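You operate a simulated robot arm through the tools that you are given. There is no shell and no other tool. Be economical: measure what you need, move in short steps, check, and stop when the job is done.

Carry out the task below with a simulated robot arm. There is one attempt and no reset: what you move stays moved.

## Task
Rehang the rods by handle colour: yellow in slot C, green in B, blue in A, red in D.
Fine: the lettered slots of the tall cart.

It is judged by the outcome, as a careful person would: the job done as asked, and still so three seconds after it is handed in. It fails if anything else is knocked over, pushed out of place, dropped, spilled or broken.

## Robot
A 7-joint arm with a two-finger parallel gripper, fixed in place. Base frame: the origin is at the foot of the arm, x ahead of it, y to its left, z up. Units: cm, rad, N and s.
With the tool pointing down near the work surface it reaches from about 10 to 66 cm from the base axis. Its first joint turns from -2.897 to 2.897 rad. Payload 3.91 kg.
Tool frame: the origin (TCP) lies between the finger pads and is the grasp point; the fingertips stand 3 cm ahead of it; z points along the fingers, y is the line along which they close. Largest opening 11 cm; finger width 2, thickness 1; the body of the gripper, 4.8 by 11.2 cm, starts 5.5 cm behind the TCP.
Orientation is that of the tool frame in the base frame, as a unit quaternion [x, y, z, w]. With the fingers straight down and closing along the base's y, the tool's x points along the base's -x, its y along +y and its z along -z.

## Interface
- The arm moves only by the tool play_rows. Its argument "plan" is a list of rows, each an object of numbers (a shift or turn left out is 0, a gripper value left out holds the last): "rx", "ry", "rz": the turn, a rotation vector about the tool's x, y, z in units of 60 degrees (1.0 is 60 degrees); "tx", "ty", "tz": the shift along the tool's x, y, z in units of 500 mm (1.0 is 500 mm); "jaw": the closure, from 0 (fully open) to 1 (shut). In form: [{"rx": .., "ry": .., "rz": .., "tx": .., "ty": .., "tz": .., "jaw": ..}, ...]. A call has 1 to 10 rows; each row is the pose to reach, as a shift and turn from the pose commanded when the call began, along the tool's axes at that moment. A call with a number of a shift or a turn outside -1 to 1 is refused whole. Rows are played at 5 a second. More than 5 cm and 0.15 rad between two rows, or a gripper value outside its range, and nothing of the call is played. Where a pose cannot be reached the arm comes as near as it can. A force on the tool above 40 N (or 10 N above the force at the start of the call, whichever is more), or a blocked arm, ends the call early, and 0.2 s more pass. Each finger travels about 15.3 cm/s and halts on what it meets, pressing with about 29 N; the grip force reading is that of the motor and also rises with nothing between the fingers. The clock runs only during rows and for 0.2 s after the last one: add rows that repeat a pose to give the fingers time. It gives the time, the measured TCP pose, the force on the tool (base axes), the opening and the grip force at its end, in the units of the frame above (readings bear some noise), with the torque about the TCP (base axes, N m) and any sound that the robot's microphone picked up.
- Cameras (640 x 400 px; columns grow to the right, rows downward): "scene" is fixed at [39.92, -65.04, 192.68]; the picture's right is [0.98, 0.19, 0.00], its down [0.10, -0.49, -0.87] and it looks along [-0.17, 0.85, -0.50] (base axes); focal length 362 px, centre (320, 200). "wrist" rides on the gripper at [7.7, 0.7, -11.4] in the tool frame; the picture's right is [-0.09, 1.00, 0.00], its down [-0.80, -0.07, -0.59] and it looks along [-0.59, -0.05, 0.80] (tool axes); focal length 270 px, centre (320, 200). There is no depth. A picture from a camera that has moved, and an enlarged one, comes with that camera's place and axes in the base frame and with its lens. The place of the scene camera against the robot may be out by one fixed shift of up to 1.2 cm in any direction.
- camera(camera): a new picture of that camera. It takes no simulated time.
- lift_body(by): slides the trunk up (or, below 0, down) by that many cm; the arm rides with it, the base frame stays. It gives what a move gives, with no picture.
- enlarge(camera, box): a new picture of the part [left, top, right, bottom] of that camera's present view, enlarged. It takes no simulated time.
- hand_in(): hands the job in; it is judged then, once.

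Go step by step. Nothing tells you positions but the pictures and the camera data: compare them with the known pose of the tool, close in by small moves and look again before you grip or let go. The budget is 120 turns and 76 pictures, counting those below and the enlarged ones. Unless the task says otherwise, let go and move clear before handing in, and close with one line.

The tools are called after "Request:" as name(argument=value, ...) on one line, values as JSON. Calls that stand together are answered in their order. play_rows: Moves the arm, as the interface text tells. Its arguments: {"type":"object","properties":{"plan":{"type":"array"}},"required":["plan"]} The other tools are called the same way: lift_body (by) slides the trunk up or down; camera (camera) takes a picture; enlarge (camera, box) takes an enlarged picture of a part of a camera's view; hand_in () hands the job in.

At the start:

```text
time_s: 0.0
eef_pos: [28.45, 26.29, 137.89]
tool_rot: [0.0, 1.0, 0.0, 0.0]
contact_force: [-0.3, 0.2, 0.3]
wrist_torque: [-0.01, -0.02, -0.02]
finger_gap: 11.02
gripper_force: 0.1
trunk travel left (down, up): [-57.5, 3.5]
```

scene: 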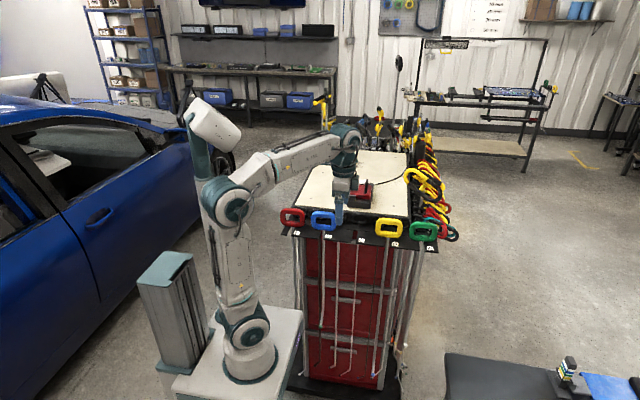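
wrist: 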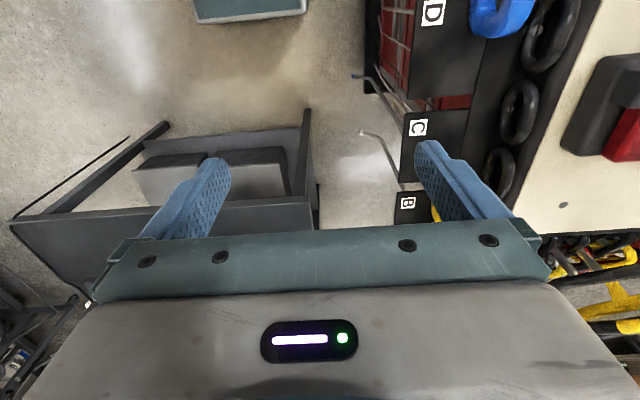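

I see a tall cart with coloured-handle rods hung on a lettered rail along its near edge. I'll look closer at it first.

Request:
enlarge(camera="scene", box=[270, 140, 470, 265])

Request:
enlarge(camera="wrist", box=[340, 0, 640, 240])

Request:
enlarge(camera="scene", box=[270, 200, 370, 263])

Request:
enlarge(camera="scene", box=[360, 200, 460, 263])

```text
3.20 times, centred on (370, 202) of scene
camera zoom: at [39.92, -65.04, 192.68], right [0.98, 0.19, 0.0], down [0.1, -0.49, -0.87], along [-0.17, 0.85, -0.5], focal length 1158 px, centre (160, 192)
```

zoom: 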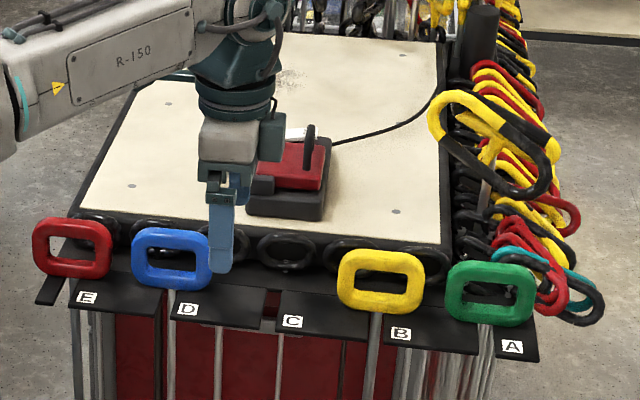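

```text
1.67 times, centred on (490, 120) of wrist
camera zoom: at [20.73, 26.94, 149.24], right [0.09, 1.0, 0.0], down [0.8, -0.07, 0.59], along [0.59, -0.05, -0.8], focal length 450 px, centre (37, 333)
```

zoom: 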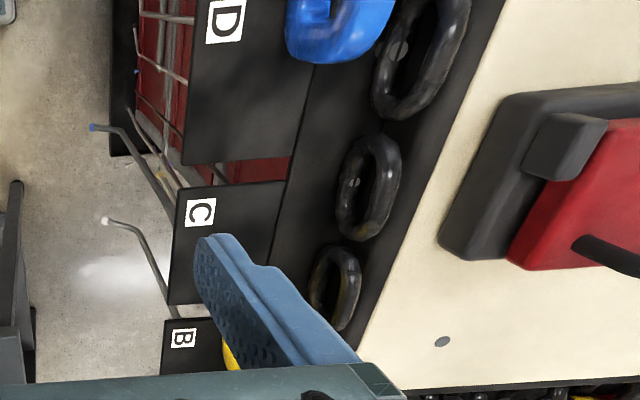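

```text
6.35 times, centred on (320, 232) of scene
camera zoom: at [39.92, -65.04, 192.68], right [0.98, 0.19, 0.0], down [0.1, -0.49, -0.87], along [-0.17, 0.85, -0.5], focal length 2297 px, centre (320, -0)
```

zoom: 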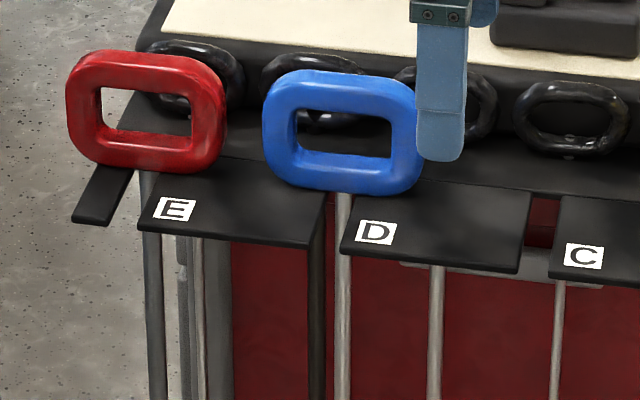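

```text
6.35 times, centred on (410, 232) of scene
camera zoom: at [39.92, -65.04, 192.68], right [0.98, 0.19, 0.0], down [0.1, -0.49, -0.87], along [-0.17, 0.85, -0.5], focal length 2297 px, centre (-251, -0)
```

zoom: 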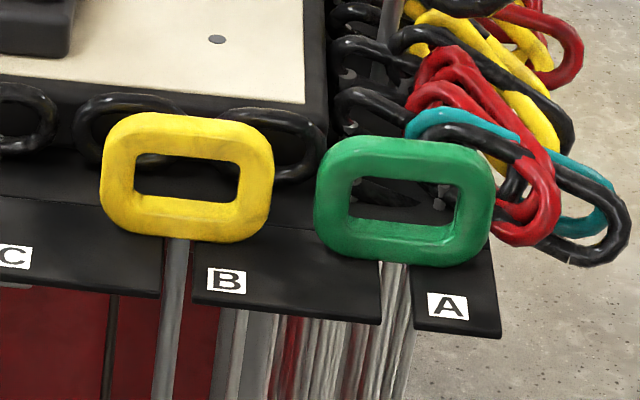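

The slots are the gaps just left of each letter: red is in E, blue in D, C is empty, yellow in B and green in A. The plates sit at about z 118. I'll move above the rail at a safe height to see the handles with the wrist camera.

Request:
play_rows(plan=[{"ty": 0.06}, {"ty": 0.12}, {"ty": 0.18}, {"ty": 0.23}, {"ty": 0.23}])

Request:
camera(camera="wrist")

Request:
camera(camera="scene")

```text
time_s: 1.2
eef_pos: [28.58, 37.81, 137.77]
tool_rot: [0.0, 1.0, 0.0, 0.0]
contact_force: [0.3, 0.1, 0.5]
wrist_torque: [0.01, -0.02, 0.0]
finger_gap: 10.99
gripper_force: 0.0
trunk travel left (down, up): [-57.5, 3.5]
```

```text
69 pictures are left
camera wrist: at [20.74, 38.41, 149.26], right [0.09, 1.0, 0.0], down [0.8, -0.07, 0.59], along [0.59, -0.05, -0.8], focal length 270 px, centre (320, 200)
```

wrist: 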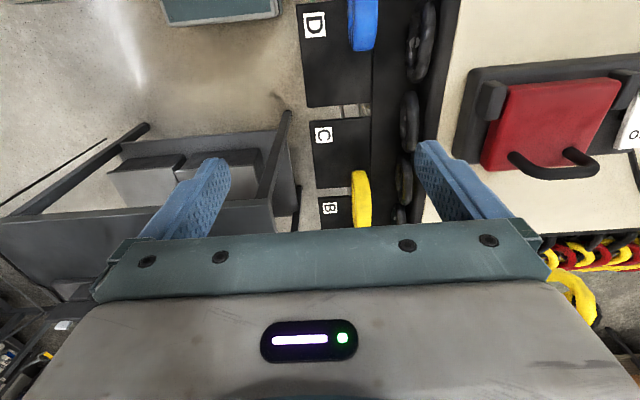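

```text
68 pictures are left
```

scene: 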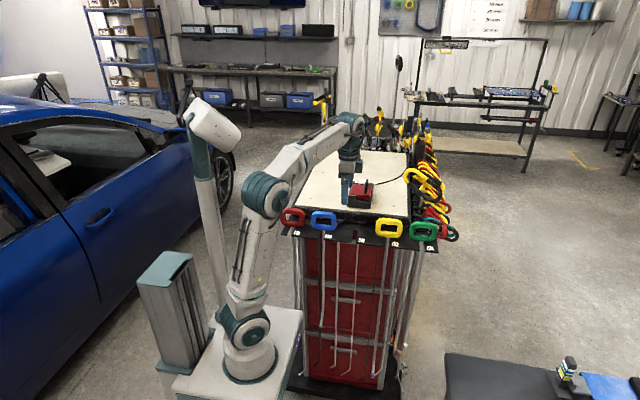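

I'll enlarge to locate the yellow handle precisely.

Request:
enlarge(camera="wrist", box=[290, 90, 450, 240])

Request:
enlarge(camera="scene", box=[340, 195, 440, 258])

```text
2.67 times, centred on (370, 165) of wrist
camera zoom: at [20.74, 38.41, 149.26], right [0.09, 1.0, 0.0], down [0.8, -0.07, 0.59], along [0.59, -0.05, -0.8], focal length 721 px, centre (187, 293)
```

zoom: 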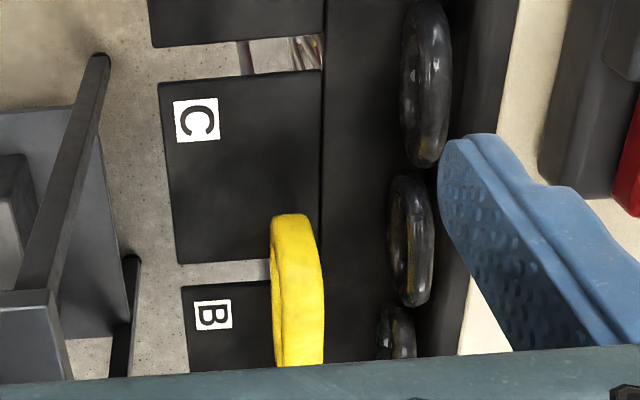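

```text
6.35 times, centred on (390, 226) of scene
camera zoom: at [39.92, -65.04, 192.68], right [0.98, 0.19, 0.0], down [0.1, -0.49, -0.87], along [-0.17, 0.85, -0.5], focal length 2297 px, centre (-124, 32)
```

zoom: 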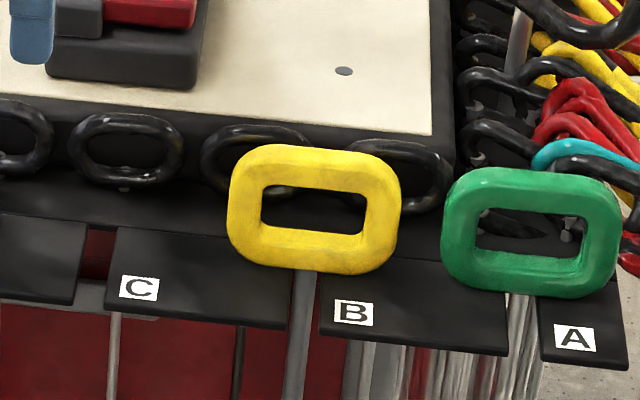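

Yellow's handle centre comes out near (43.0, 41.7), z 117.5–125.5, about 2 cm thick. I'll move above it with the fingers partly closed and check.

Request:
play_rows(plan=[{"tx": -0.09, "ty": 0.02, "jaw": 0.5}, {"tx": -0.18, "ty": 0.04}, {"tx": -0.25, "ty": 0.06}, {"tx": -0.288, "ty": 0.078}, {"tx": -0.288, "ty": 0.078, "tz": 0.06}, {"tx": -0.288, "ty": 0.078, "tz": 0.1}, {"tx": -0.288, "ty": 0.078, "tz": 0.1}])

Request:
camera(camera="wrist")

Request:
enlarge(camera="scene", box=[340, 155, 440, 258])

```text
time_s: 2.8
eef_pos: [42.9, 41.83, 132.79]
tool_rot: [0.0, 1.0, 0.0, 0.0]
contact_force: [0.4, -0.9, 0.8]
wrist_torque: [-0.01, -0.03, -0.02]
finger_gap: 5.51
gripper_force: 0.0
trunk travel left (down, up): [-57.5, 3.5]
```

```text
65 pictures are left
camera wrist: at [35.11, 42.35, 144.24], right [0.09, 1.0, 0.0], down [0.8, -0.07, 0.59], along [0.59, -0.05, -0.8], focal length 270 px, centre (320, 200)
```

wrist: 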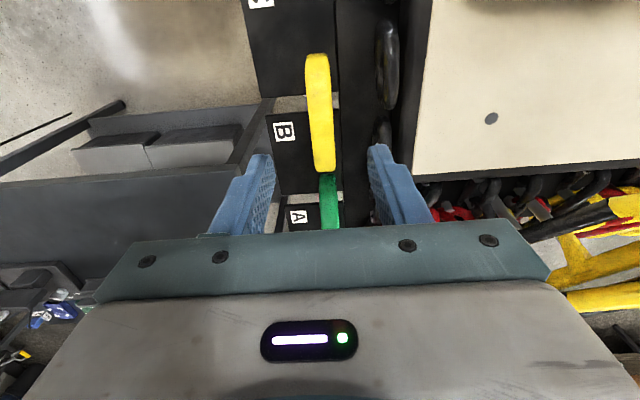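

```text
3.88 times, centred on (390, 206) of scene
camera zoom: at [39.92, -65.04, 192.68], right [0.98, 0.19, 0.0], down [0.1, -0.49, -0.87], along [-0.17, 0.85, -0.5], focal length 1405 px, centre (48, 175)
```

zoom: 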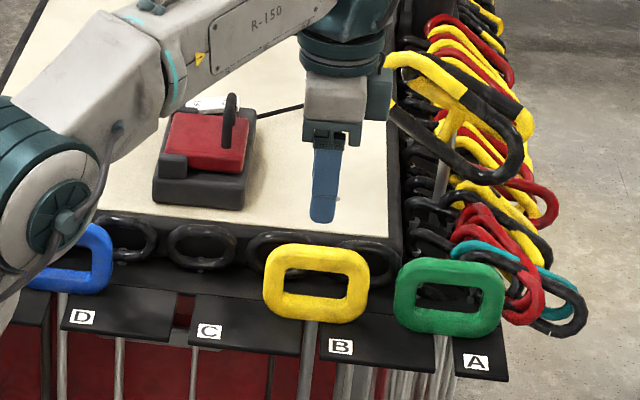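

Yellow is centred below the gripper (about 42.7, 41.8). Descending so the fingers straddle the top bar, with a check before closing.

Request:
play_rows(plan=[{"tx": 0.003, "tz": 0.05}, {"tx": 0.003, "tz": 0.1}, {"tx": 0.003, "tz": 0.14}, {"tx": 0.003, "tz": 0.17}, {"tx": 0.003, "tz": 0.17}])

Request:
camera(camera="wrist")

Request:
enlarge(camera="scene", box=[340, 195, 440, 258])

```text
time_s: 4.0
eef_pos: [42.73, 41.62, 124.32]
tool_rot: [0.001, 1.0, 0.0, 0.0]
contact_force: [0.5, 0.5, -0.7]
wrist_torque: [0.02, 0.0, -0.02]
finger_gap: 5.5
gripper_force: 0.2
trunk travel left (down, up): [-57.5, 3.5]
```

```text
63 pictures are left
camera wrist: at [34.94, 42.3, 135.68], right [0.09, 1.0, 0.0], down [0.8, -0.07, 0.59], along [0.59, -0.05, -0.8], focal length 270 px, centre (320, 200)
```

wrist: 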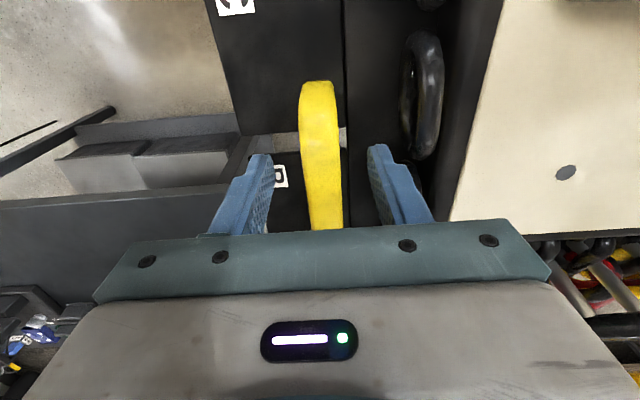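

```text
6.35 times, centred on (390, 226) of scene
camera zoom: at [39.92, -65.04, 192.68], right [0.98, 0.19, 0.0], down [0.1, -0.49, -0.87], along [-0.17, 0.85, -0.5], focal length 2297 px, centre (-124, 32)
```

zoom: 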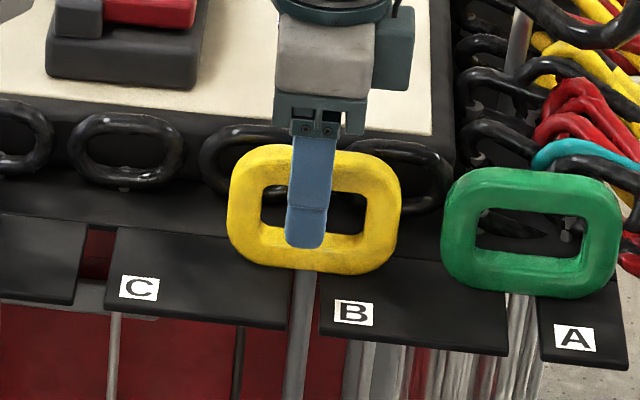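

The fingers straddle the bar properly. Closing.

Request:
play_rows(plan=[{"jaw": 0.7}, {"jaw": 1}, {"jaw": 1}, {"jaw": 1}])

```text
time_s: 5.0
eef_pos: [42.75, 41.69, 124.29]
tool_rot: [0.0, 1.0, 0.0, 0.0]
contact_force: [-0.2, 2.3, 1.9]
wrist_torque: [0.05, 0.05, 0.03]
finger_gap: 1.79
gripper_force: 29.1
trunk travel left (down, up): [-57.5, 3.5]
```

Gripped at a 1.79 cm gap. Lifting slowly by 2 cm.

Request:
play_rows(plan=[{"tz": -0.01}, {"tz": -0.02}, {"tz": -0.03}, {"tz": -0.04}, {"tz": -0.04}])

Request:
enlarge(camera="scene", box=[320, 190, 440, 390])

Request:
camera(camera="wrist")

```text
time_s: 6.2
eef_pos: [42.82, 41.77, 126.39]
tool_rot: [-0.001, 1.0, -0.001, 0.0]
contact_force: [-0.4, -0.7, -1.5]
wrist_torque: [0.01, 0.0, -0.01]
finger_gap: 1.75
gripper_force: 29.5
trunk travel left (down, up): [-57.5, 3.5]
```

```text
2.00 times, centred on (380, 290) of scene
camera zoom: at [39.92, -65.04, 192.68], right [0.98, 0.19, 0.0], down [0.1, -0.49, -0.87], along [-0.17, 0.85, -0.5], focal length 724 px, centre (200, 20)
```

zoom: 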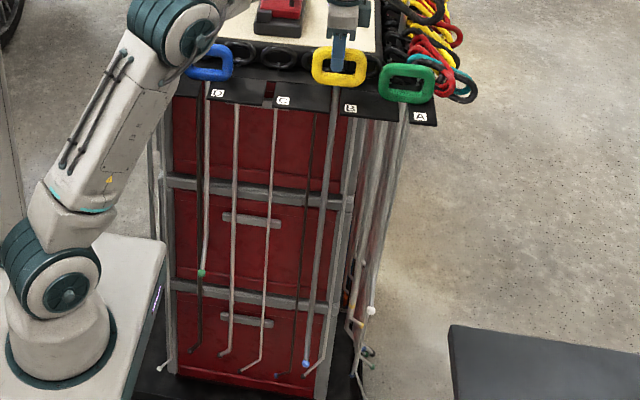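

```text
60 pictures are left
camera wrist: at [34.95, 42.4, 137.72], right [0.09, 1.0, 0.0], down [0.8, -0.07, 0.59], along [0.59, -0.05, -0.8], focal length 270 px, centre (320, 200)
```

wrist: 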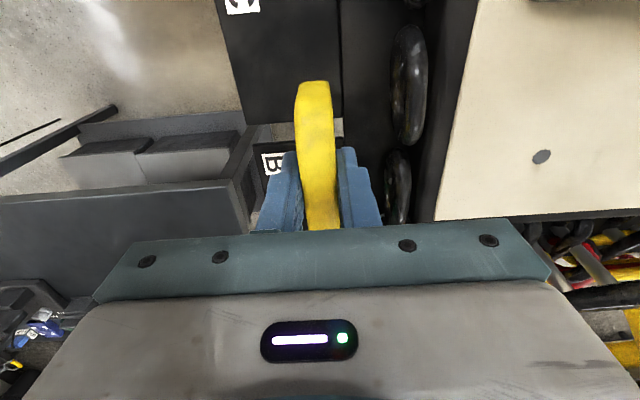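

Lifted cleanly. Now drawing the rod out of slot B straight toward the front.

Request:
play_rows(plan=[{"ty": -0.015, "tz": -0.01}, {"ty": -0.035, "tz": -0.01}, {"ty": -0.06, "tz": -0.01}, {"ty": -0.09, "tz": -0.01}, {"ty": -0.12, "tz": -0.01}, {"ty": -0.15, "tz": -0.01}, {"ty": -0.18, "tz": -0.01}, {"ty": -0.2, "tz": -0.01}, {"ty": -0.21, "tz": -0.01}, {"ty": -0.21, "tz": -0.01}])

Request:
enlarge(camera="scene", box=[300, 190, 460, 390])

```text
time_s: 8.4
eef_pos: [42.82, 31.13, 126.87]
tool_rot: [0.0, 1.0, -0.001, 0.0]
contact_force: [-0.2, -1.1, -3.5]
wrist_torque: [-0.01, 0.0, -0.01]
finger_gap: 1.77
gripper_force: 29.2
trunk travel left (down, up): [-57.5, 3.5]
```

```text
2.00 times, centred on (380, 290) of scene
camera zoom: at [39.92, -65.04, 192.68], right [0.98, 0.19, 0.0], down [0.1, -0.49, -0.87], along [-0.17, 0.85, -0.5], focal length 724 px, centre (200, 20)
```

zoom: 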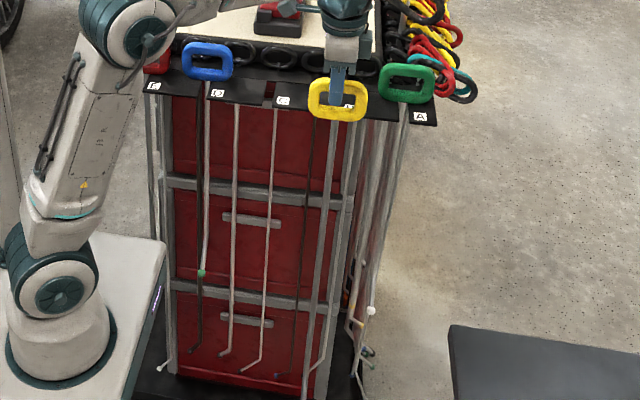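

The rod is free of slot B. Shifting one pitch (about 11.7 cm) to face slot C.

Request:
play_rows(plan=[{"tx": 0.015}, {"tx": 0.04}, {"tx": 0.075}, {"tx": 0.11}, {"tx": 0.15}, {"tx": 0.185}, {"tx": 0.21}, {"tx": 0.225}, {"tx": 0.233}, {"tx": 0.233}])

Request:
enlarge(camera="scene", box=[320, 200, 400, 250])

Request:
camera(camera="wrist")

```text
time_s: 10.6
eef_pos: [31.19, 31.17, 126.94]
tool_rot: [0.0, 1.0, 0.0, 0.0]
contact_force: [0.9, -0.3, -2.4]
wrist_torque: [0.0, 0.01, 0.03]
finger_gap: 1.78
gripper_force: 28.9
trunk travel left (down, up): [-57.5, 3.5]
```

```text
8.00 times, centred on (360, 225) of scene
camera zoom: at [39.92, -65.04, 192.68], right [0.98, 0.19, 0.0], down [0.1, -0.49, -0.87], along [-0.17, 0.85, -0.5], focal length 2894 px, centre (0, 0)
```

zoom: 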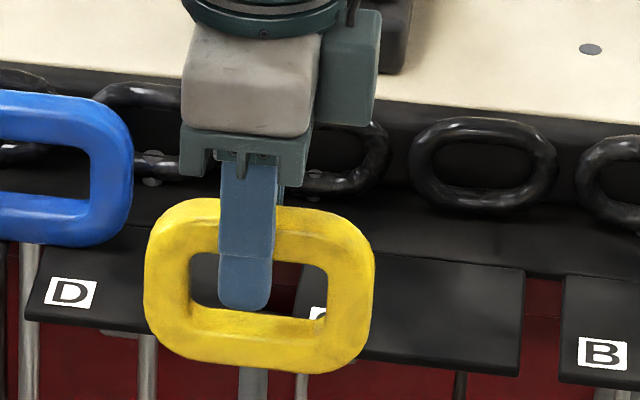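

```text
57 pictures are left
camera wrist: at [23.34, 31.85, 138.24], right [0.09, 1.0, 0.0], down [0.8, -0.07, 0.59], along [0.59, -0.05, -0.8], focal length 270 px, centre (320, 200)
```

wrist: 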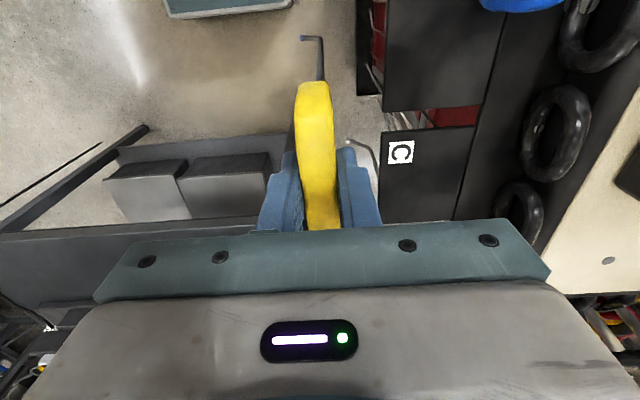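

The rod appears at x≈31.4 and slot C's gap centre at ≈31.5. Approaching to just in front of the rail for a finer check.

Request:
play_rows(plan=[{"ty": 0.015, "tx": -0.001}, {"ty": 0.035, "tx": -0.001}, {"ty": 0.055, "tx": -0.001}, {"ty": 0.07, "tx": -0.001}, {"ty": 0.075, "tx": -0.001}, {"ty": 0.075, "tx": -0.001}, {"ty": 0.075, "tx": -0.001}])

Request:
enlarge(camera="scene", box=[335, 215, 395, 252])

Request:
enlarge(camera="wrist", box=[270, 30, 430, 180])

```text
time_s: 12.2
eef_pos: [31.14, 34.9, 126.89]
tool_rot: [0.0, 1.0, 0.0, 0.001]
contact_force: [0.8, 0.5, -2.8]
wrist_torque: [0.02, 0.0, -0.03]
finger_gap: 1.77
gripper_force: 29.0
trunk travel left (down, up): [-57.5, 3.5]
```

```text
10.67 times, centred on (365, 234) of scene
camera zoom: at [39.92, -65.04, 192.68], right [0.98, 0.19, 0.0], down [0.1, -0.49, -0.87], along [-0.17, 0.85, -0.5], focal length 3859 px, centre (-160, -157)
```

zoom: 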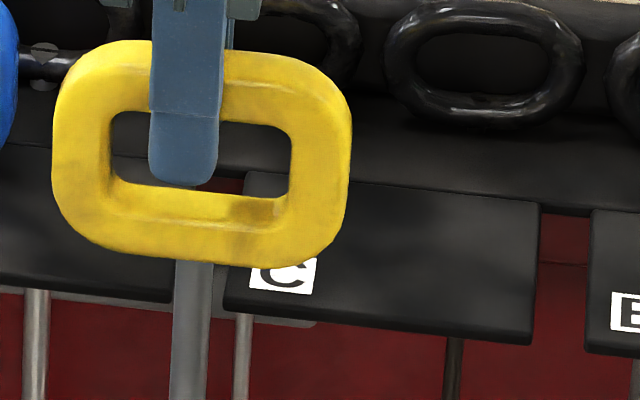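

```text
2.67 times, centred on (350, 105) of wrist
camera zoom: at [23.4, 35.62, 138.26], right [0.09, 1.0, 0.0], down [0.8, -0.07, 0.59], along [0.59, -0.05, -0.8], focal length 721 px, centre (240, 453)
```

zoom: 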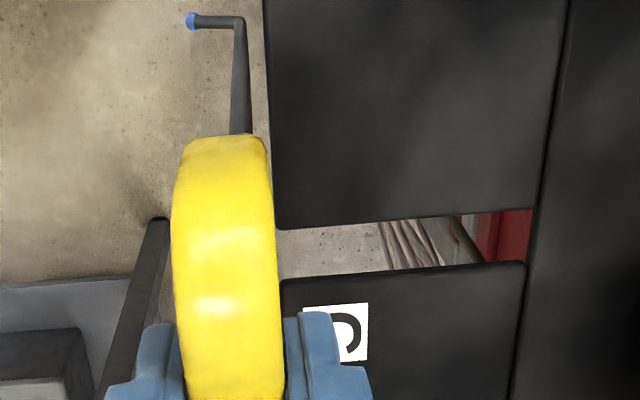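

The rod lines up with the gap to within about 0.5 mm. Sliding it in slowly.

Request:
play_rows(plan=[{"ty": 0.012, "tx": -0.001}, {"ty": 0.026, "tx": -0.001}, {"ty": 0.042, "tx": -0.001}, {"ty": 0.058, "tx": -0.001}, {"ty": 0.074, "tx": -0.001}, {"ty": 0.09, "tx": -0.001}, {"ty": 0.106, "tx": -0.001}, {"ty": 0.12, "tx": -0.001}, {"ty": 0.128, "tx": -0.001}, {"ty": 0.128, "tx": -0.001}])

Request:
enlarge(camera="scene", box=[335, 205, 415, 255])

```text
time_s: 14.4
eef_pos: [31.22, 41.25, 126.96]
tool_rot: [0.0, 1.0, -0.001, 0.0]
contact_force: [-0.7, 0.0, -2.4]
wrist_torque: [0.02, 0.02, 0.02]
finger_gap: 1.78
gripper_force: 29.2
trunk travel left (down, up): [-57.5, 3.5]
```

```text
8.00 times, centred on (375, 230) of scene
camera zoom: at [39.92, -65.04, 192.68], right [0.98, 0.19, 0.0], down [0.1, -0.49, -0.87], along [-0.17, 0.85, -0.5], focal length 2894 px, centre (-120, -40)
```

zoom: 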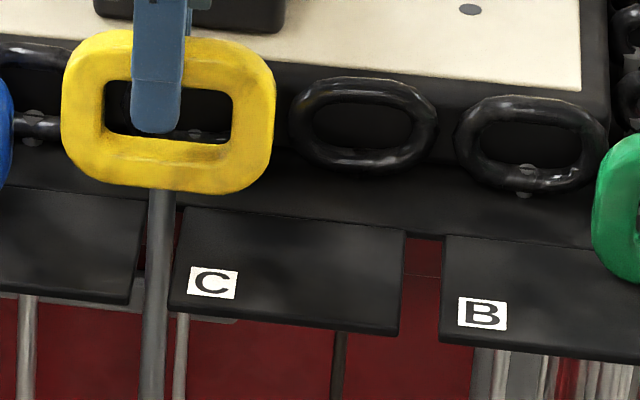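

The rod is in slot C with no contact force. Lowering it onto the rail.

Request:
play_rows(plan=[{"tz": 0.012}, {"tz": 0.024}, {"tz": 0.036}, {"tz": 0.045}, {"tz": 0.05}, {"tz": 0.053}, {"tz": 0.053}])

Request:
enlarge(camera="scene", box=[335, 205, 415, 255])

```text
time_s: 16.0
eef_pos: [31.16, 41.43, 124.34]
tool_rot: [-0.001, 1.0, 0.001, 0.0]
contact_force: [0.8, 0.8, 6.2]
wrist_torque: [0.0, 0.14, -0.05]
finger_gap: 1.78
gripper_force: 28.9
trunk travel left (down, up): [-57.5, 3.5]
```

```text
8.00 times, centred on (375, 230) of scene
camera zoom: at [39.92, -65.04, 192.68], right [0.98, 0.19, 0.0], down [0.1, -0.49, -0.87], along [-0.17, 0.85, -0.5], focal length 2894 px, centre (-120, -40)
```

zoom: 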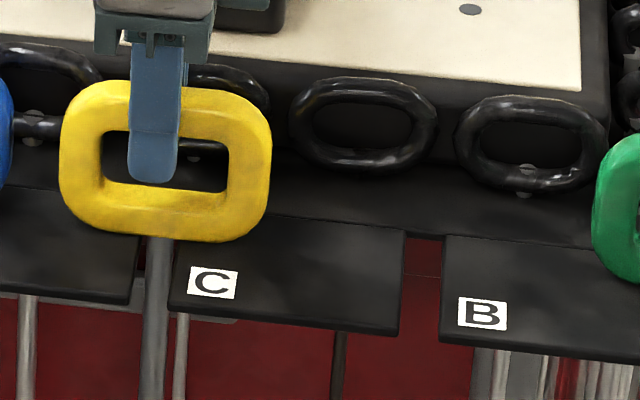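

Seated, as the upward force confirms. Opening partway and rising.

Request:
play_rows(plan=[{"jaw": 0.8}, {"jaw": 0.5}, {"jaw": 0.5}, {"jaw": 0.5, "tz": -0.04}, {"tz": -0.1}, {"tz": -0.18}, {"tz": -0.18}])

Request:
camera(camera="scene")

```text
time_s: 17.6
eef_pos: [31.28, 41.29, 133.37]
tool_rot: [-0.001, 1.0, 0.0, 0.0]
contact_force: [-0.3, -0.4, -0.5]
wrist_torque: [-0.02, -0.01, 0.02]
finger_gap: 5.48
gripper_force: 0.0
trunk travel left (down, up): [-57.5, 3.5]
```

```text
52 pictures are left
```

scene: 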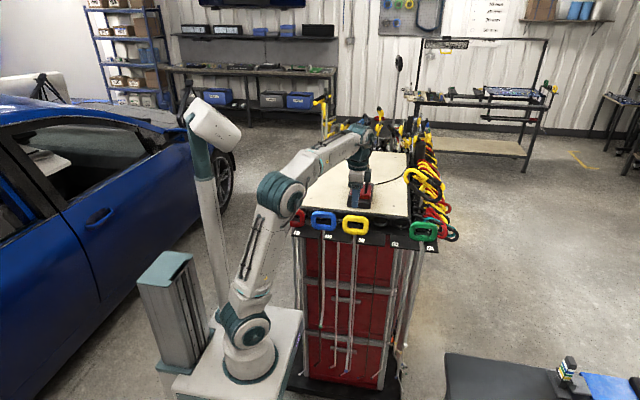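

Yellow hangs in C. Moving over green at A (about 54.4, 41.7).

Request:
play_rows(plan=[{"tx": -0.06}, {"tx": -0.13}, {"tx": -0.2}, {"tx": -0.27}, {"tx": -0.34}, {"tx": -0.4, "ty": 0.008}, {"tx": -0.44, "ty": 0.008}, {"tx": -0.463, "ty": 0.008}, {"tx": -0.463, "ty": 0.008}, {"tx": -0.463, "ty": 0.008}])

Request:
camera(camera="wrist")

Request:
enlarge(camera="scene", box=[360, 175, 460, 258])

```text
time_s: 19.8
eef_pos: [51.95, 40.57, 132.87]
tool_rot: [-0.001, 1.0, -0.001, 0.001]
contact_force: [0.7, 0.7, -0.3]
wrist_torque: [-0.01, -0.06, -0.02]
finger_gap: 5.5
gripper_force: 0.2
out of reach, approached as far as the arm can: row 6, 7, 8, 9, 10
trunk travel left (down, up): [-57.5, 3.5]
```

```text
51 pictures are left
camera wrist: at [43.99, 41.3, 144.25], right [0.09, 1.0, 0.0], down [0.8, -0.07, 0.6], along [0.59, -0.05, -0.8], focal length 270 px, centre (320, 200)
```

wrist: 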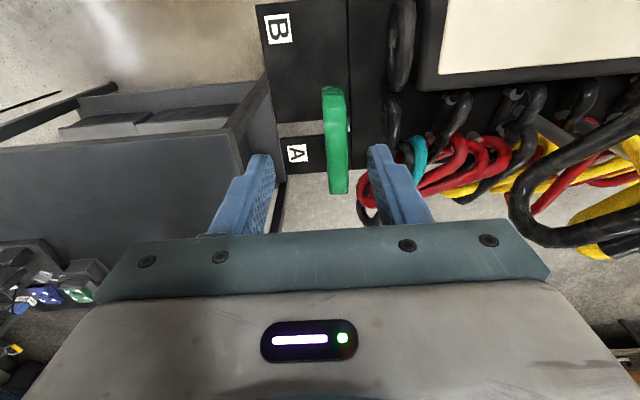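

```text
4.82 times, centred on (410, 216) of scene
camera zoom: at [39.92, -65.04, 192.68], right [0.98, 0.19, 0.0], down [0.1, -0.49, -0.87], along [-0.17, 0.85, -0.5], focal length 1743 px, centre (-114, 120)
```

zoom: 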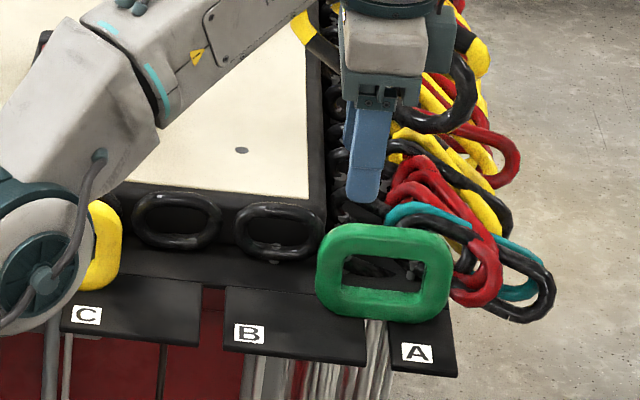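

At this height the arm stops short of green by about 2.5 cm. Raising the trunk should give more reach, so I'll do that and then move toward it.

Request:
lift_body(by=3.4)

Request:
play_rows(plan=[{"tz": 0.04}, {"tz": 0.068}, {"tz": 0.068, "tx": -0.02, "ty": 0.01}, {"tz": 0.068, "tx": -0.047, "ty": 0.022}, {"tz": 0.068, "tx": -0.047, "ty": 0.022}])

```text
time_s: 20.6
eef_pos: [51.77, 40.66, 136.3]
tool_rot: [0.0, 1.0, 0.0, 0.0]
contact_force: [-0.5, -0.6, 0.1]
wrist_torque: [0.0, 0.02, -0.01]
finger_gap: 5.5
gripper_force: 0.1
trunk travel left (down, up): [-60.9, 0.1]
```

```text
time_s: 21.8
eef_pos: [54.1, 41.32, 132.89]
tool_rot: [-0.002, 1.0, 0.0, 0.001]
contact_force: [0.9, -0.4, -0.4]
wrist_torque: [-0.02, 0.03, 0.01]
finger_gap: 5.49
gripper_force: 0.1
out of reach, approached as far as the arm can: row 4, 5
trunk travel left (down, up): [-60.9, 0.1]
```

Reach is now sufficient and will improve lower down. Checking alignment over green.

Request:
camera(camera="wrist")

```text
49 pictures are left
camera wrist: at [46.26, 41.95, 144.14], right [0.09, 1.0, 0.0], down [0.8, -0.07, 0.6], along [0.59, -0.05, -0.8], focal length 270 px, centre (320, 200)
```

wrist: 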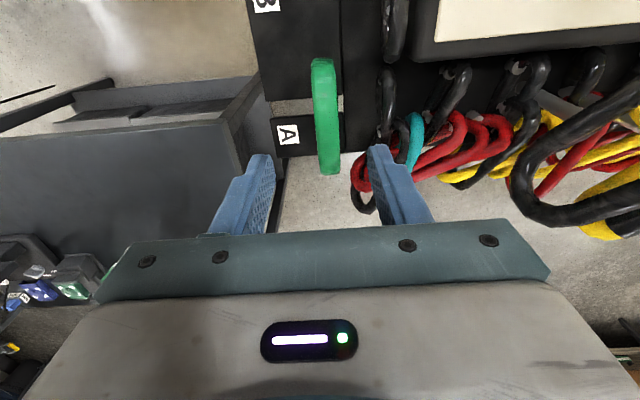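

Green sits about 0.3 cm further in x and 0.4 cm further in y. Descending partway first, still above the handle, and correcting.

Request:
play_rows(plan=[{"tz": 0.03}, {"tz": 0.06}, {"tz": 0.06}])

```text
time_s: 22.6
eef_pos: [53.97, 41.21, 129.77]
tool_rot: [0.0, 1.0, 0.001, 0.001]
contact_force: [0.2, -0.3, -0.3]
wrist_torque: [-0.01, -0.02, -0.01]
finger_gap: 5.51
gripper_force: 0.0
trunk travel left (down, up): [-60.9, 0.1]
```

Commands start from the actual pose. Correcting x and y, then descending.

Request:
play_rows(plan=[{"tx": -0.007, "ty": 0.01}, {"tx": -0.007, "ty": 0.01, "tz": 0.03}, {"tx": -0.007, "ty": 0.01, "tz": 0.07}, {"tx": -0.007, "ty": 0.01, "tz": 0.11}, {"tx": -0.007, "ty": 0.01, "tz": 0.11}])

Request:
camera(camera="wrist")

Request:
enlarge(camera="scene", box=[375, 200, 455, 250])

```text
time_s: 23.4
eef_pos: [54.36, 41.72, 128.21]
tool_rot: [-0.001, 1.0, 0.009, 0.012]
contact_force: [-3.4, -6.8, 11.1]
wrist_torque: [0.17, 0.15, 0.13]
finger_gap: 5.16
gripper_force: 0.0
trunk travel left (down, up): [-60.9, 0.1]
stopped in row 3: the force on the tool passed its limit at 54 N (the readings are from after the stop); the commanded pose is now the measured one
```

```text
48 pictures are left
camera wrist: at [46.27, 42.2, 139.34], right [0.09, 1.0, 0.02], down [0.79, -0.08, 0.61], along [0.61, -0.04, -0.79], focal length 270 px, centre (320, 200)
```

wrist: 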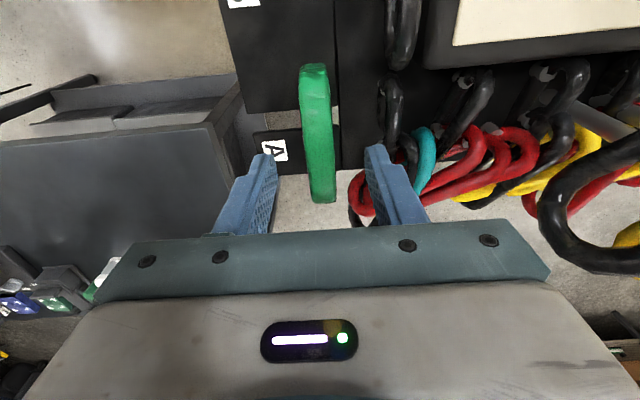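

```text
8.00 times, centred on (415, 225) of scene
camera zoom: at [39.92, -65.04, 192.68], right [0.98, 0.19, 0.0], down [0.1, -0.49, -0.87], along [-0.17, 0.85, -0.5], focal length 2894 px, centre (-440, 0)
```

zoom: 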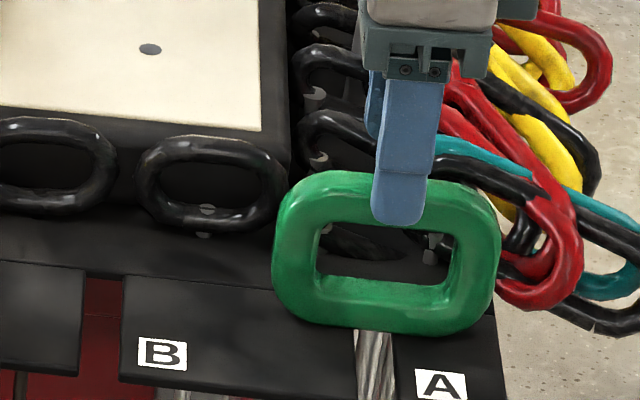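

The back finger touched something behind green, probably the side handles. Backing up straight away and inspecting.

Request:
play_rows(plan=[{"tz": -0.02}, {"tz": -0.05}, {"tz": -0.05}])

Request:
enlarge(camera="wrist", box=[290, 40, 450, 240])

Request:
enlarge(camera="scene", box=[385, 180, 465, 245])

```text
time_s: 24.2
eef_pos: [54.43, 41.9, 130.4]
tool_rot: [0.0, 1.0, 0.009, 0.01]
contact_force: [-1.3, -0.1, 0.4]
wrist_torque: [0.04, -0.03, -0.02]
finger_gap: 5.5
gripper_force: 0.0
trunk travel left (down, up): [-60.9, 0.1]
```

```text
2.00 times, centred on (370, 140) of wrist
camera zoom: at [46.39, 42.33, 141.56], right [0.09, 1.0, 0.02], down [0.79, -0.08, 0.61], along [0.61, -0.04, -0.79], focal length 541 px, centre (220, 320)
```

zoom: 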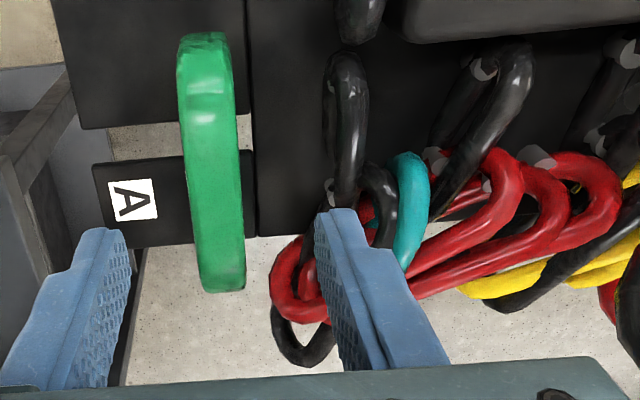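

```text
6.15 times, centred on (425, 212) of scene
camera zoom: at [39.92, -65.04, 192.68], right [0.98, 0.19, 0.0], down [0.1, -0.49, -0.87], along [-0.17, 0.85, -0.5], focal length 2226 px, centre (-326, 123)
```

zoom: 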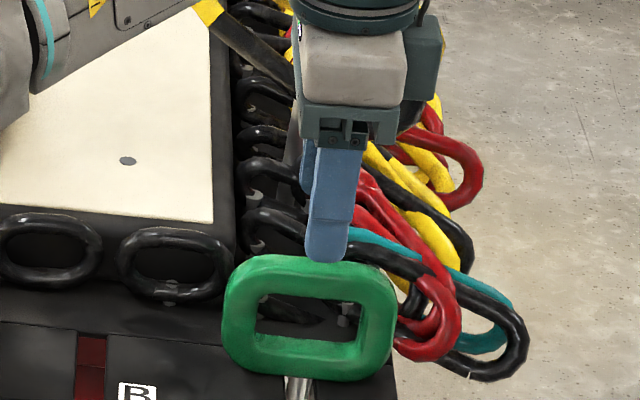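

Black side handles sit close behind green, reaching up to z≈125. I'll narrow the opening to about 3.4 cm, bias the grip slightly toward the front and toward B, straighten the small tilt, and look again.

Request:
play_rows(plan=[{"jaw": 0.6, "tx": 0.01, "ty": -0.005, "rx": 0.01, "ry": 0.01}, {"jaw": 0.69, "tx": 0.02, "ty": -0.009, "rx": 0.017, "ry": 0.019}, {"jaw": 0.69, "tx": 0.02, "ty": -0.009, "rx": 0.017, "ry": 0.019}])

Request:
enlarge(camera="wrist", box=[260, 40, 450, 240])

```text
time_s: 25.0
eef_pos: [53.42, 41.33, 130.22]
tool_rot: [0.0, 1.0, 0.0, 0.0]
contact_force: [-0.3, 0.2, -0.7]
wrist_torque: [-0.06, 0.02, 0.02]
finger_gap: 3.42
gripper_force: 0.0
trunk travel left (down, up): [-60.9, 0.1]
```

```text
2.00 times, centred on (355, 140) of wrist
camera zoom: at [45.64, 42.05, 141.67], right [0.09, 1.0, 0.0], down [0.8, -0.07, 0.59], along [0.59, -0.05, -0.8], focal length 541 px, centre (250, 320)
```

zoom: 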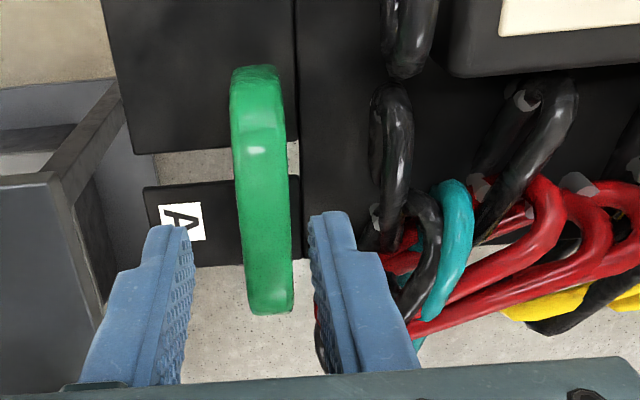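

The back finger now clears the black handle. Nudging 0.2 cm in y and descending in small steps.

Request:
play_rows(plan=[{"ty": 0.005, "tz": 0.02}, {"ty": 0.005, "tz": 0.04}, {"ty": 0.005, "tz": 0.06}, {"ty": 0.005, "tz": 0.08}, {"ty": 0.005, "tz": 0.1}, {"ty": 0.005, "tz": 0.116}, {"ty": 0.005, "tz": 0.116}])

Request:
enlarge(camera="scene", box=[385, 180, 465, 245])

Request:
enlarge(camera="wrist", box=[260, 40, 450, 240])

```text
time_s: 26.6
eef_pos: [53.42, 41.51, 124.43]
tool_rot: [0.0, 1.0, 0.0, 0.0]
contact_force: [0.4, -0.5, -0.1]
wrist_torque: [-0.02, 0.0, 0.03]
finger_gap: 3.42
gripper_force: 0.1
trunk travel left (down, up): [-60.9, 0.1]
```

```text
6.15 times, centred on (425, 212) of scene
camera zoom: at [39.92, -65.04, 192.68], right [0.98, 0.19, 0.0], down [0.1, -0.49, -0.87], along [-0.17, 0.85, -0.5], focal length 2226 px, centre (-326, 123)
```

zoom: 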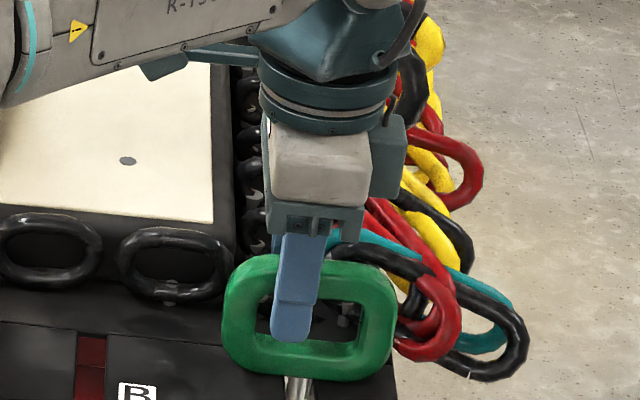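

```text
2.00 times, centred on (355, 140) of wrist
camera zoom: at [45.63, 42.24, 135.86], right [0.09, 1.0, 0.0], down [0.8, -0.07, 0.59], along [0.59, -0.05, -0.8], focal length 541 px, centre (250, 320)
```

zoom: 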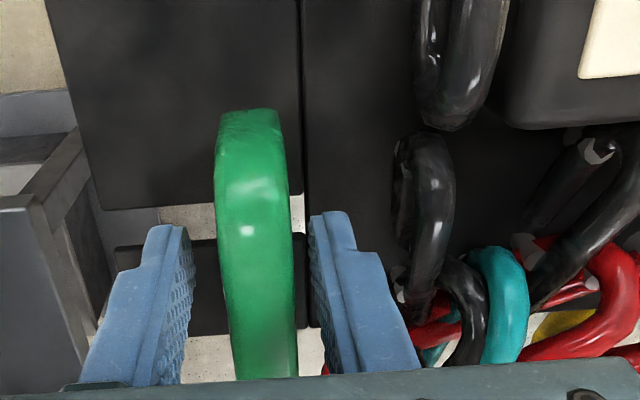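

No contact, and the side handles look unchanged. Closing on green, then a slow lift.

Request:
play_rows(plan=[{"jaw": 0.8}, {"jaw": 1}, {"jaw": 1}, {"jaw": 1}, {"jaw": 1, "tz": -0.012}, {"tz": -0.024}, {"tz": -0.036}, {"tz": -0.044}, {"tz": -0.044}])

Request:
enlarge(camera="scene", box=[370, 190, 470, 330])

```text
time_s: 28.6
eef_pos: [53.44, 41.74, 126.62]
tool_rot: [0.0, 1.0, 0.0, 0.0]
contact_force: [-0.2, -0.1, -4.2]
wrist_torque: [0.0, 0.03, 0.0]
finger_gap: 1.79
gripper_force: 28.6
trunk travel left (down, up): [-60.9, 0.1]
```

```text
2.86 times, centred on (420, 260) of scene
camera zoom: at [39.92, -65.04, 192.68], right [0.98, 0.19, 0.0], down [0.1, -0.49, -0.87], along [-0.17, 0.85, -0.5], focal length 1034 px, centre (34, 29)
```

zoom: 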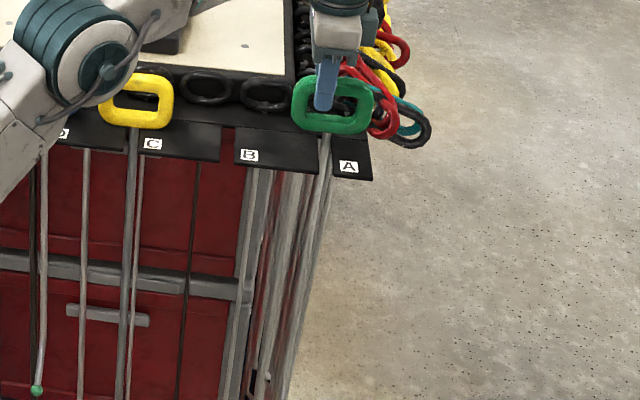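

Green is lifted without tilting. Drawing it straight out.

Request:
play_rows(plan=[{"ty": -0.015, "tz": -0.008}, {"ty": -0.035, "tz": -0.008}, {"ty": -0.06, "tz": -0.008}, {"ty": -0.09, "tz": -0.008}, {"ty": -0.12, "tz": -0.008}, {"ty": -0.15, "tz": -0.008}, {"ty": -0.18, "tz": -0.008}, {"ty": -0.2, "tz": -0.008}, {"ty": -0.213, "tz": -0.008}, {"ty": -0.213, "tz": -0.008}])

```text
time_s: 30.8
eef_pos: [53.41, 30.98, 126.96]
tool_rot: [0.001, 1.0, 0.0, 0.0]
contact_force: [0.6, 0.3, -3.4]
wrist_torque: [0.02, 0.03, 0.05]
finger_gap: 1.76
gripper_force: 29.0
trunk travel left (down, up): [-60.9, 0.1]
```

Out cleanly. Shifting one pitch toward slot B.

Request:
play_rows(plan=[{"tx": 0.015}, {"tx": 0.04}, {"tx": 0.075}, {"tx": 0.11}, {"tx": 0.15}, {"tx": 0.185}, {"tx": 0.21}, {"tx": 0.225}, {"tx": 0.233}, {"tx": 0.233}])

Request:
play_rows(plan=[{"ty": 0.015}, {"ty": 0.035}, {"ty": 0.055}, {"ty": 0.07}, {"ty": 0.078}, {"ty": 0.078}, {"ty": 0.078}])

Request:
enlarge(camera="scene", box=[365, 215, 425, 252])

```text
time_s: 33.0
eef_pos: [41.89, 30.83, 127.18]
tool_rot: [0.0, 1.0, 0.001, 0.0]
contact_force: [0.2, 0.6, -4.1]
wrist_torque: [0.01, 0.04, -0.02]
finger_gap: 1.79
gripper_force: 28.5
trunk travel left (down, up): [-60.9, 0.1]
```

```text
time_s: 34.6
eef_pos: [41.86, 34.94, 127.0]
tool_rot: [0.0, 1.0, 0.001, 0.0]
contact_force: [0.2, 0.2, -3.4]
wrist_torque: [0.01, 0.04, -0.01]
finger_gap: 1.76
gripper_force: 28.9
trunk travel left (down, up): [-60.9, 0.1]
```

```text
10.67 times, centred on (395, 234) of scene
camera zoom: at [39.92, -65.04, 192.68], right [0.98, 0.19, 0.0], down [0.1, -0.49, -0.87], along [-0.17, 0.85, -0.5], focal length 3859 px, centre (-480, -157)
```

zoom: 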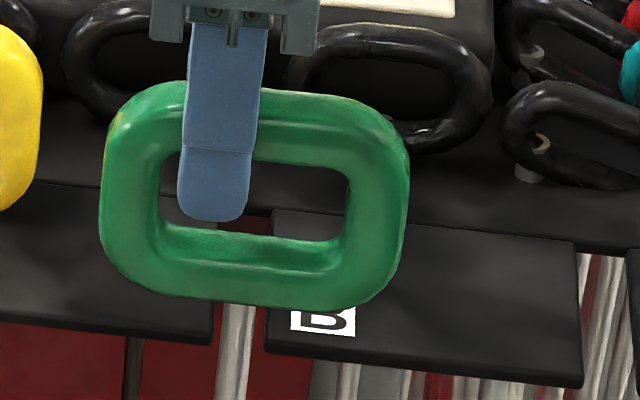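

Aligned to within about 0.6 mm. Inserting green into slot B.

Request:
play_rows(plan=[{"ty": 0.012, "tx": -0.0012}, {"ty": 0.026, "tx": -0.0012}, {"ty": 0.042, "tx": -0.0012}, {"ty": 0.058, "tx": -0.0012}, {"ty": 0.074, "tx": -0.0012}, {"ty": 0.09, "tx": -0.0012}, {"ty": 0.106, "tx": -0.0012}, {"ty": 0.12, "tx": -0.0012}, {"ty": 0.13, "tx": -0.0012}, {"ty": 0.13, "tx": -0.0012}])

Request:
enlarge(camera="scene", box=[355, 200, 435, 255])

```text
time_s: 36.8
eef_pos: [41.83, 41.34, 127.09]
tool_rot: [0.0, 1.0, 0.0, 0.0]
contact_force: [1.1, 0.0, -4.0]
wrist_torque: [0.02, 0.08, -0.03]
finger_gap: 1.8
gripper_force: 29.8
trunk travel left (down, up): [-60.9, 0.1]
```

```text
7.27 times, centred on (395, 228) of scene
camera zoom: at [39.92, -65.04, 192.68], right [0.98, 0.19, 0.0], down [0.1, -0.49, -0.87], along [-0.17, 0.85, -0.5], focal length 2631 px, centre (-226, 0)
```

zoom: 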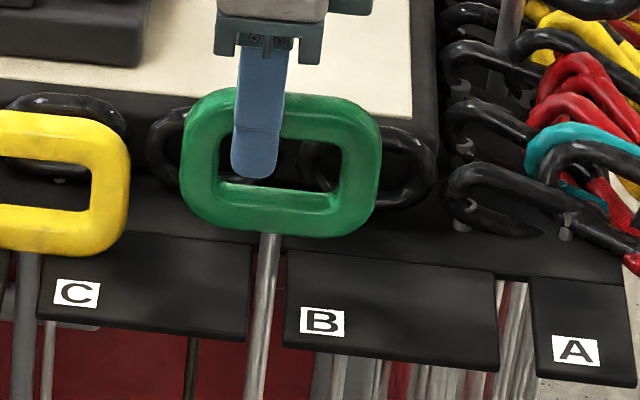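

Green is in slot B with no contact. Lowering until seated, then releasing and rising.

Request:
play_rows(plan=[{"tz": 0.012}, {"tz": 0.024}, {"tz": 0.036}, {"tz": 0.045}, {"tz": 0.05}, {"tz": 0.052}, {"tz": 0.052}])

```text
time_s: 38.4
eef_pos: [41.86, 41.4, 124.53]
tool_rot: [0.001, 1.0, 0.0, 0.0]
contact_force: [0.1, 0.2, -1.6]
wrist_torque: [0.0, -0.11, 0.01]
finger_gap: 1.81
gripper_force: 28.7
trunk travel left (down, up): [-60.9, 0.1]
```

Request:
play_rows(plan=[{"tz": 0.004}, {"tz": 0.004, "jaw": 0.8}, {"tz": 0.004, "jaw": 0.6}, {"tz": 0.004, "jaw": 0.6}, {"tz": -0.04}, {"tz": -0.1}, {"tz": -0.18}, {"tz": -0.18}])

Request:
enlarge(camera="scene", box=[270, 190, 470, 315])

```text
time_s: 40.2
eef_pos: [41.83, 41.35, 133.4]
tool_rot: [0.0, 1.0, 0.0, 0.0]
contact_force: [0.3, 0.0, 0.0]
wrist_torque: [0.0, -0.07, 0.02]
finger_gap: 4.4
gripper_force: 0.1
trunk travel left (down, up): [-60.9, 0.1]
```

```text
3.20 times, centred on (370, 252) of scene
camera zoom: at [39.92, -65.04, 192.68], right [0.98, 0.19, 0.0], down [0.1, -0.49, -0.87], along [-0.17, 0.85, -0.5], focal length 1158 px, centre (160, 32)
```

zoom: 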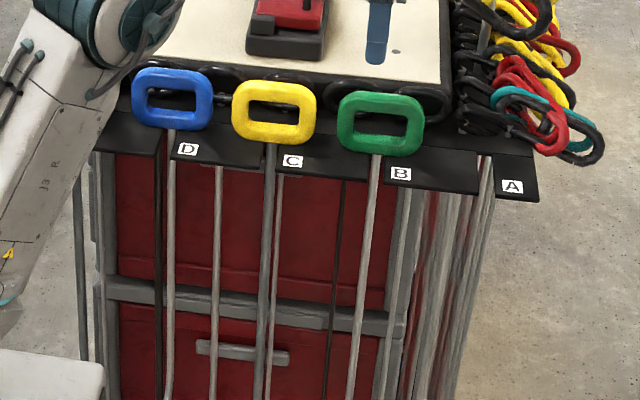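

Yellow in C and green in B hang well. Now over blue at D (about x 19.4), with the same slight offset toward lower x, which will help at slot A later.

Request:
play_rows(plan=[{"tx": 0.06}, {"tx": 0.13}, {"tx": 0.2}, {"tx": 0.27}, {"tx": 0.34}, {"tx": 0.4, "ty": 0.007}, {"tx": 0.44, "ty": 0.007}, {"tx": 0.463, "ty": 0.007}, {"tx": 0.463, "ty": 0.007}])

Request:
camera(camera="wrist")

```text
time_s: 42.2
eef_pos: [18.69, 41.72, 133.55]
tool_rot: [0.001, 1.0, 0.0, -0.001]
contact_force: [-0.8, 0.7, -0.9]
wrist_torque: [0.02, -0.02, -0.01]
finger_gap: 4.38
gripper_force: 0.0
trunk travel left (down, up): [-60.9, 0.1]
```

```text
37 pictures are left
camera wrist: at [10.87, 42.43, 144.89], right [0.09, 1.0, 0.0], down [0.8, -0.07, 0.59], along [0.59, -0.05, -0.8], focal length 270 px, centre (320, 200)
```

wrist: 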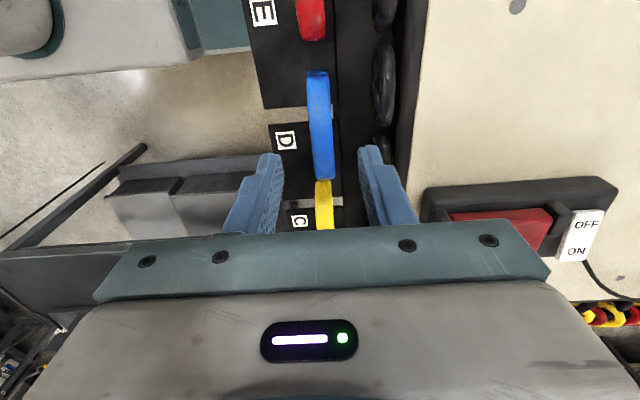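

Blue is centred in y. Descending to the top bar and gripping.

Request:
play_rows(plan=[{"tz": 0.05}, {"tz": 0.1}, {"tz": 0.14}, {"tz": 0.17}, {"tz": 0.184}, {"tz": 0.184}])

Request:
enlarge(camera="scene", box=[280, 190, 380, 253])

Request:
camera(camera="wrist")

```text
time_s: 43.6
eef_pos: [18.67, 41.67, 124.3]
tool_rot: [0.0, 1.0, 0.0, -0.001]
contact_force: [0.9, -0.1, 0.7]
wrist_torque: [-0.03, 0.01, 0.03]
finger_gap: 4.39
gripper_force: 0.1
trunk travel left (down, up): [-60.9, 0.1]
```

```text
6.35 times, centred on (330, 222) of scene
camera zoom: at [39.92, -65.04, 192.68], right [0.98, 0.19, 0.0], down [0.1, -0.49, -0.87], along [-0.17, 0.85, -0.5], focal length 2297 px, centre (256, 64)
```

zoom: 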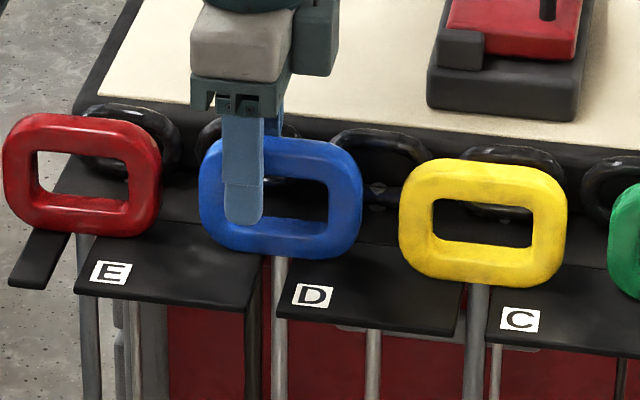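

```text
35 pictures are left
camera wrist: at [10.85, 42.39, 135.68], right [0.09, 1.0, 0.0], down [0.8, -0.07, 0.59], along [0.59, -0.05, -0.8], focal length 270 px, centre (320, 200)
```

wrist: 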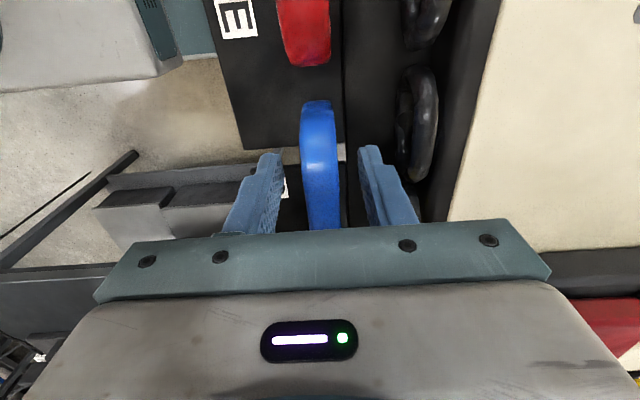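

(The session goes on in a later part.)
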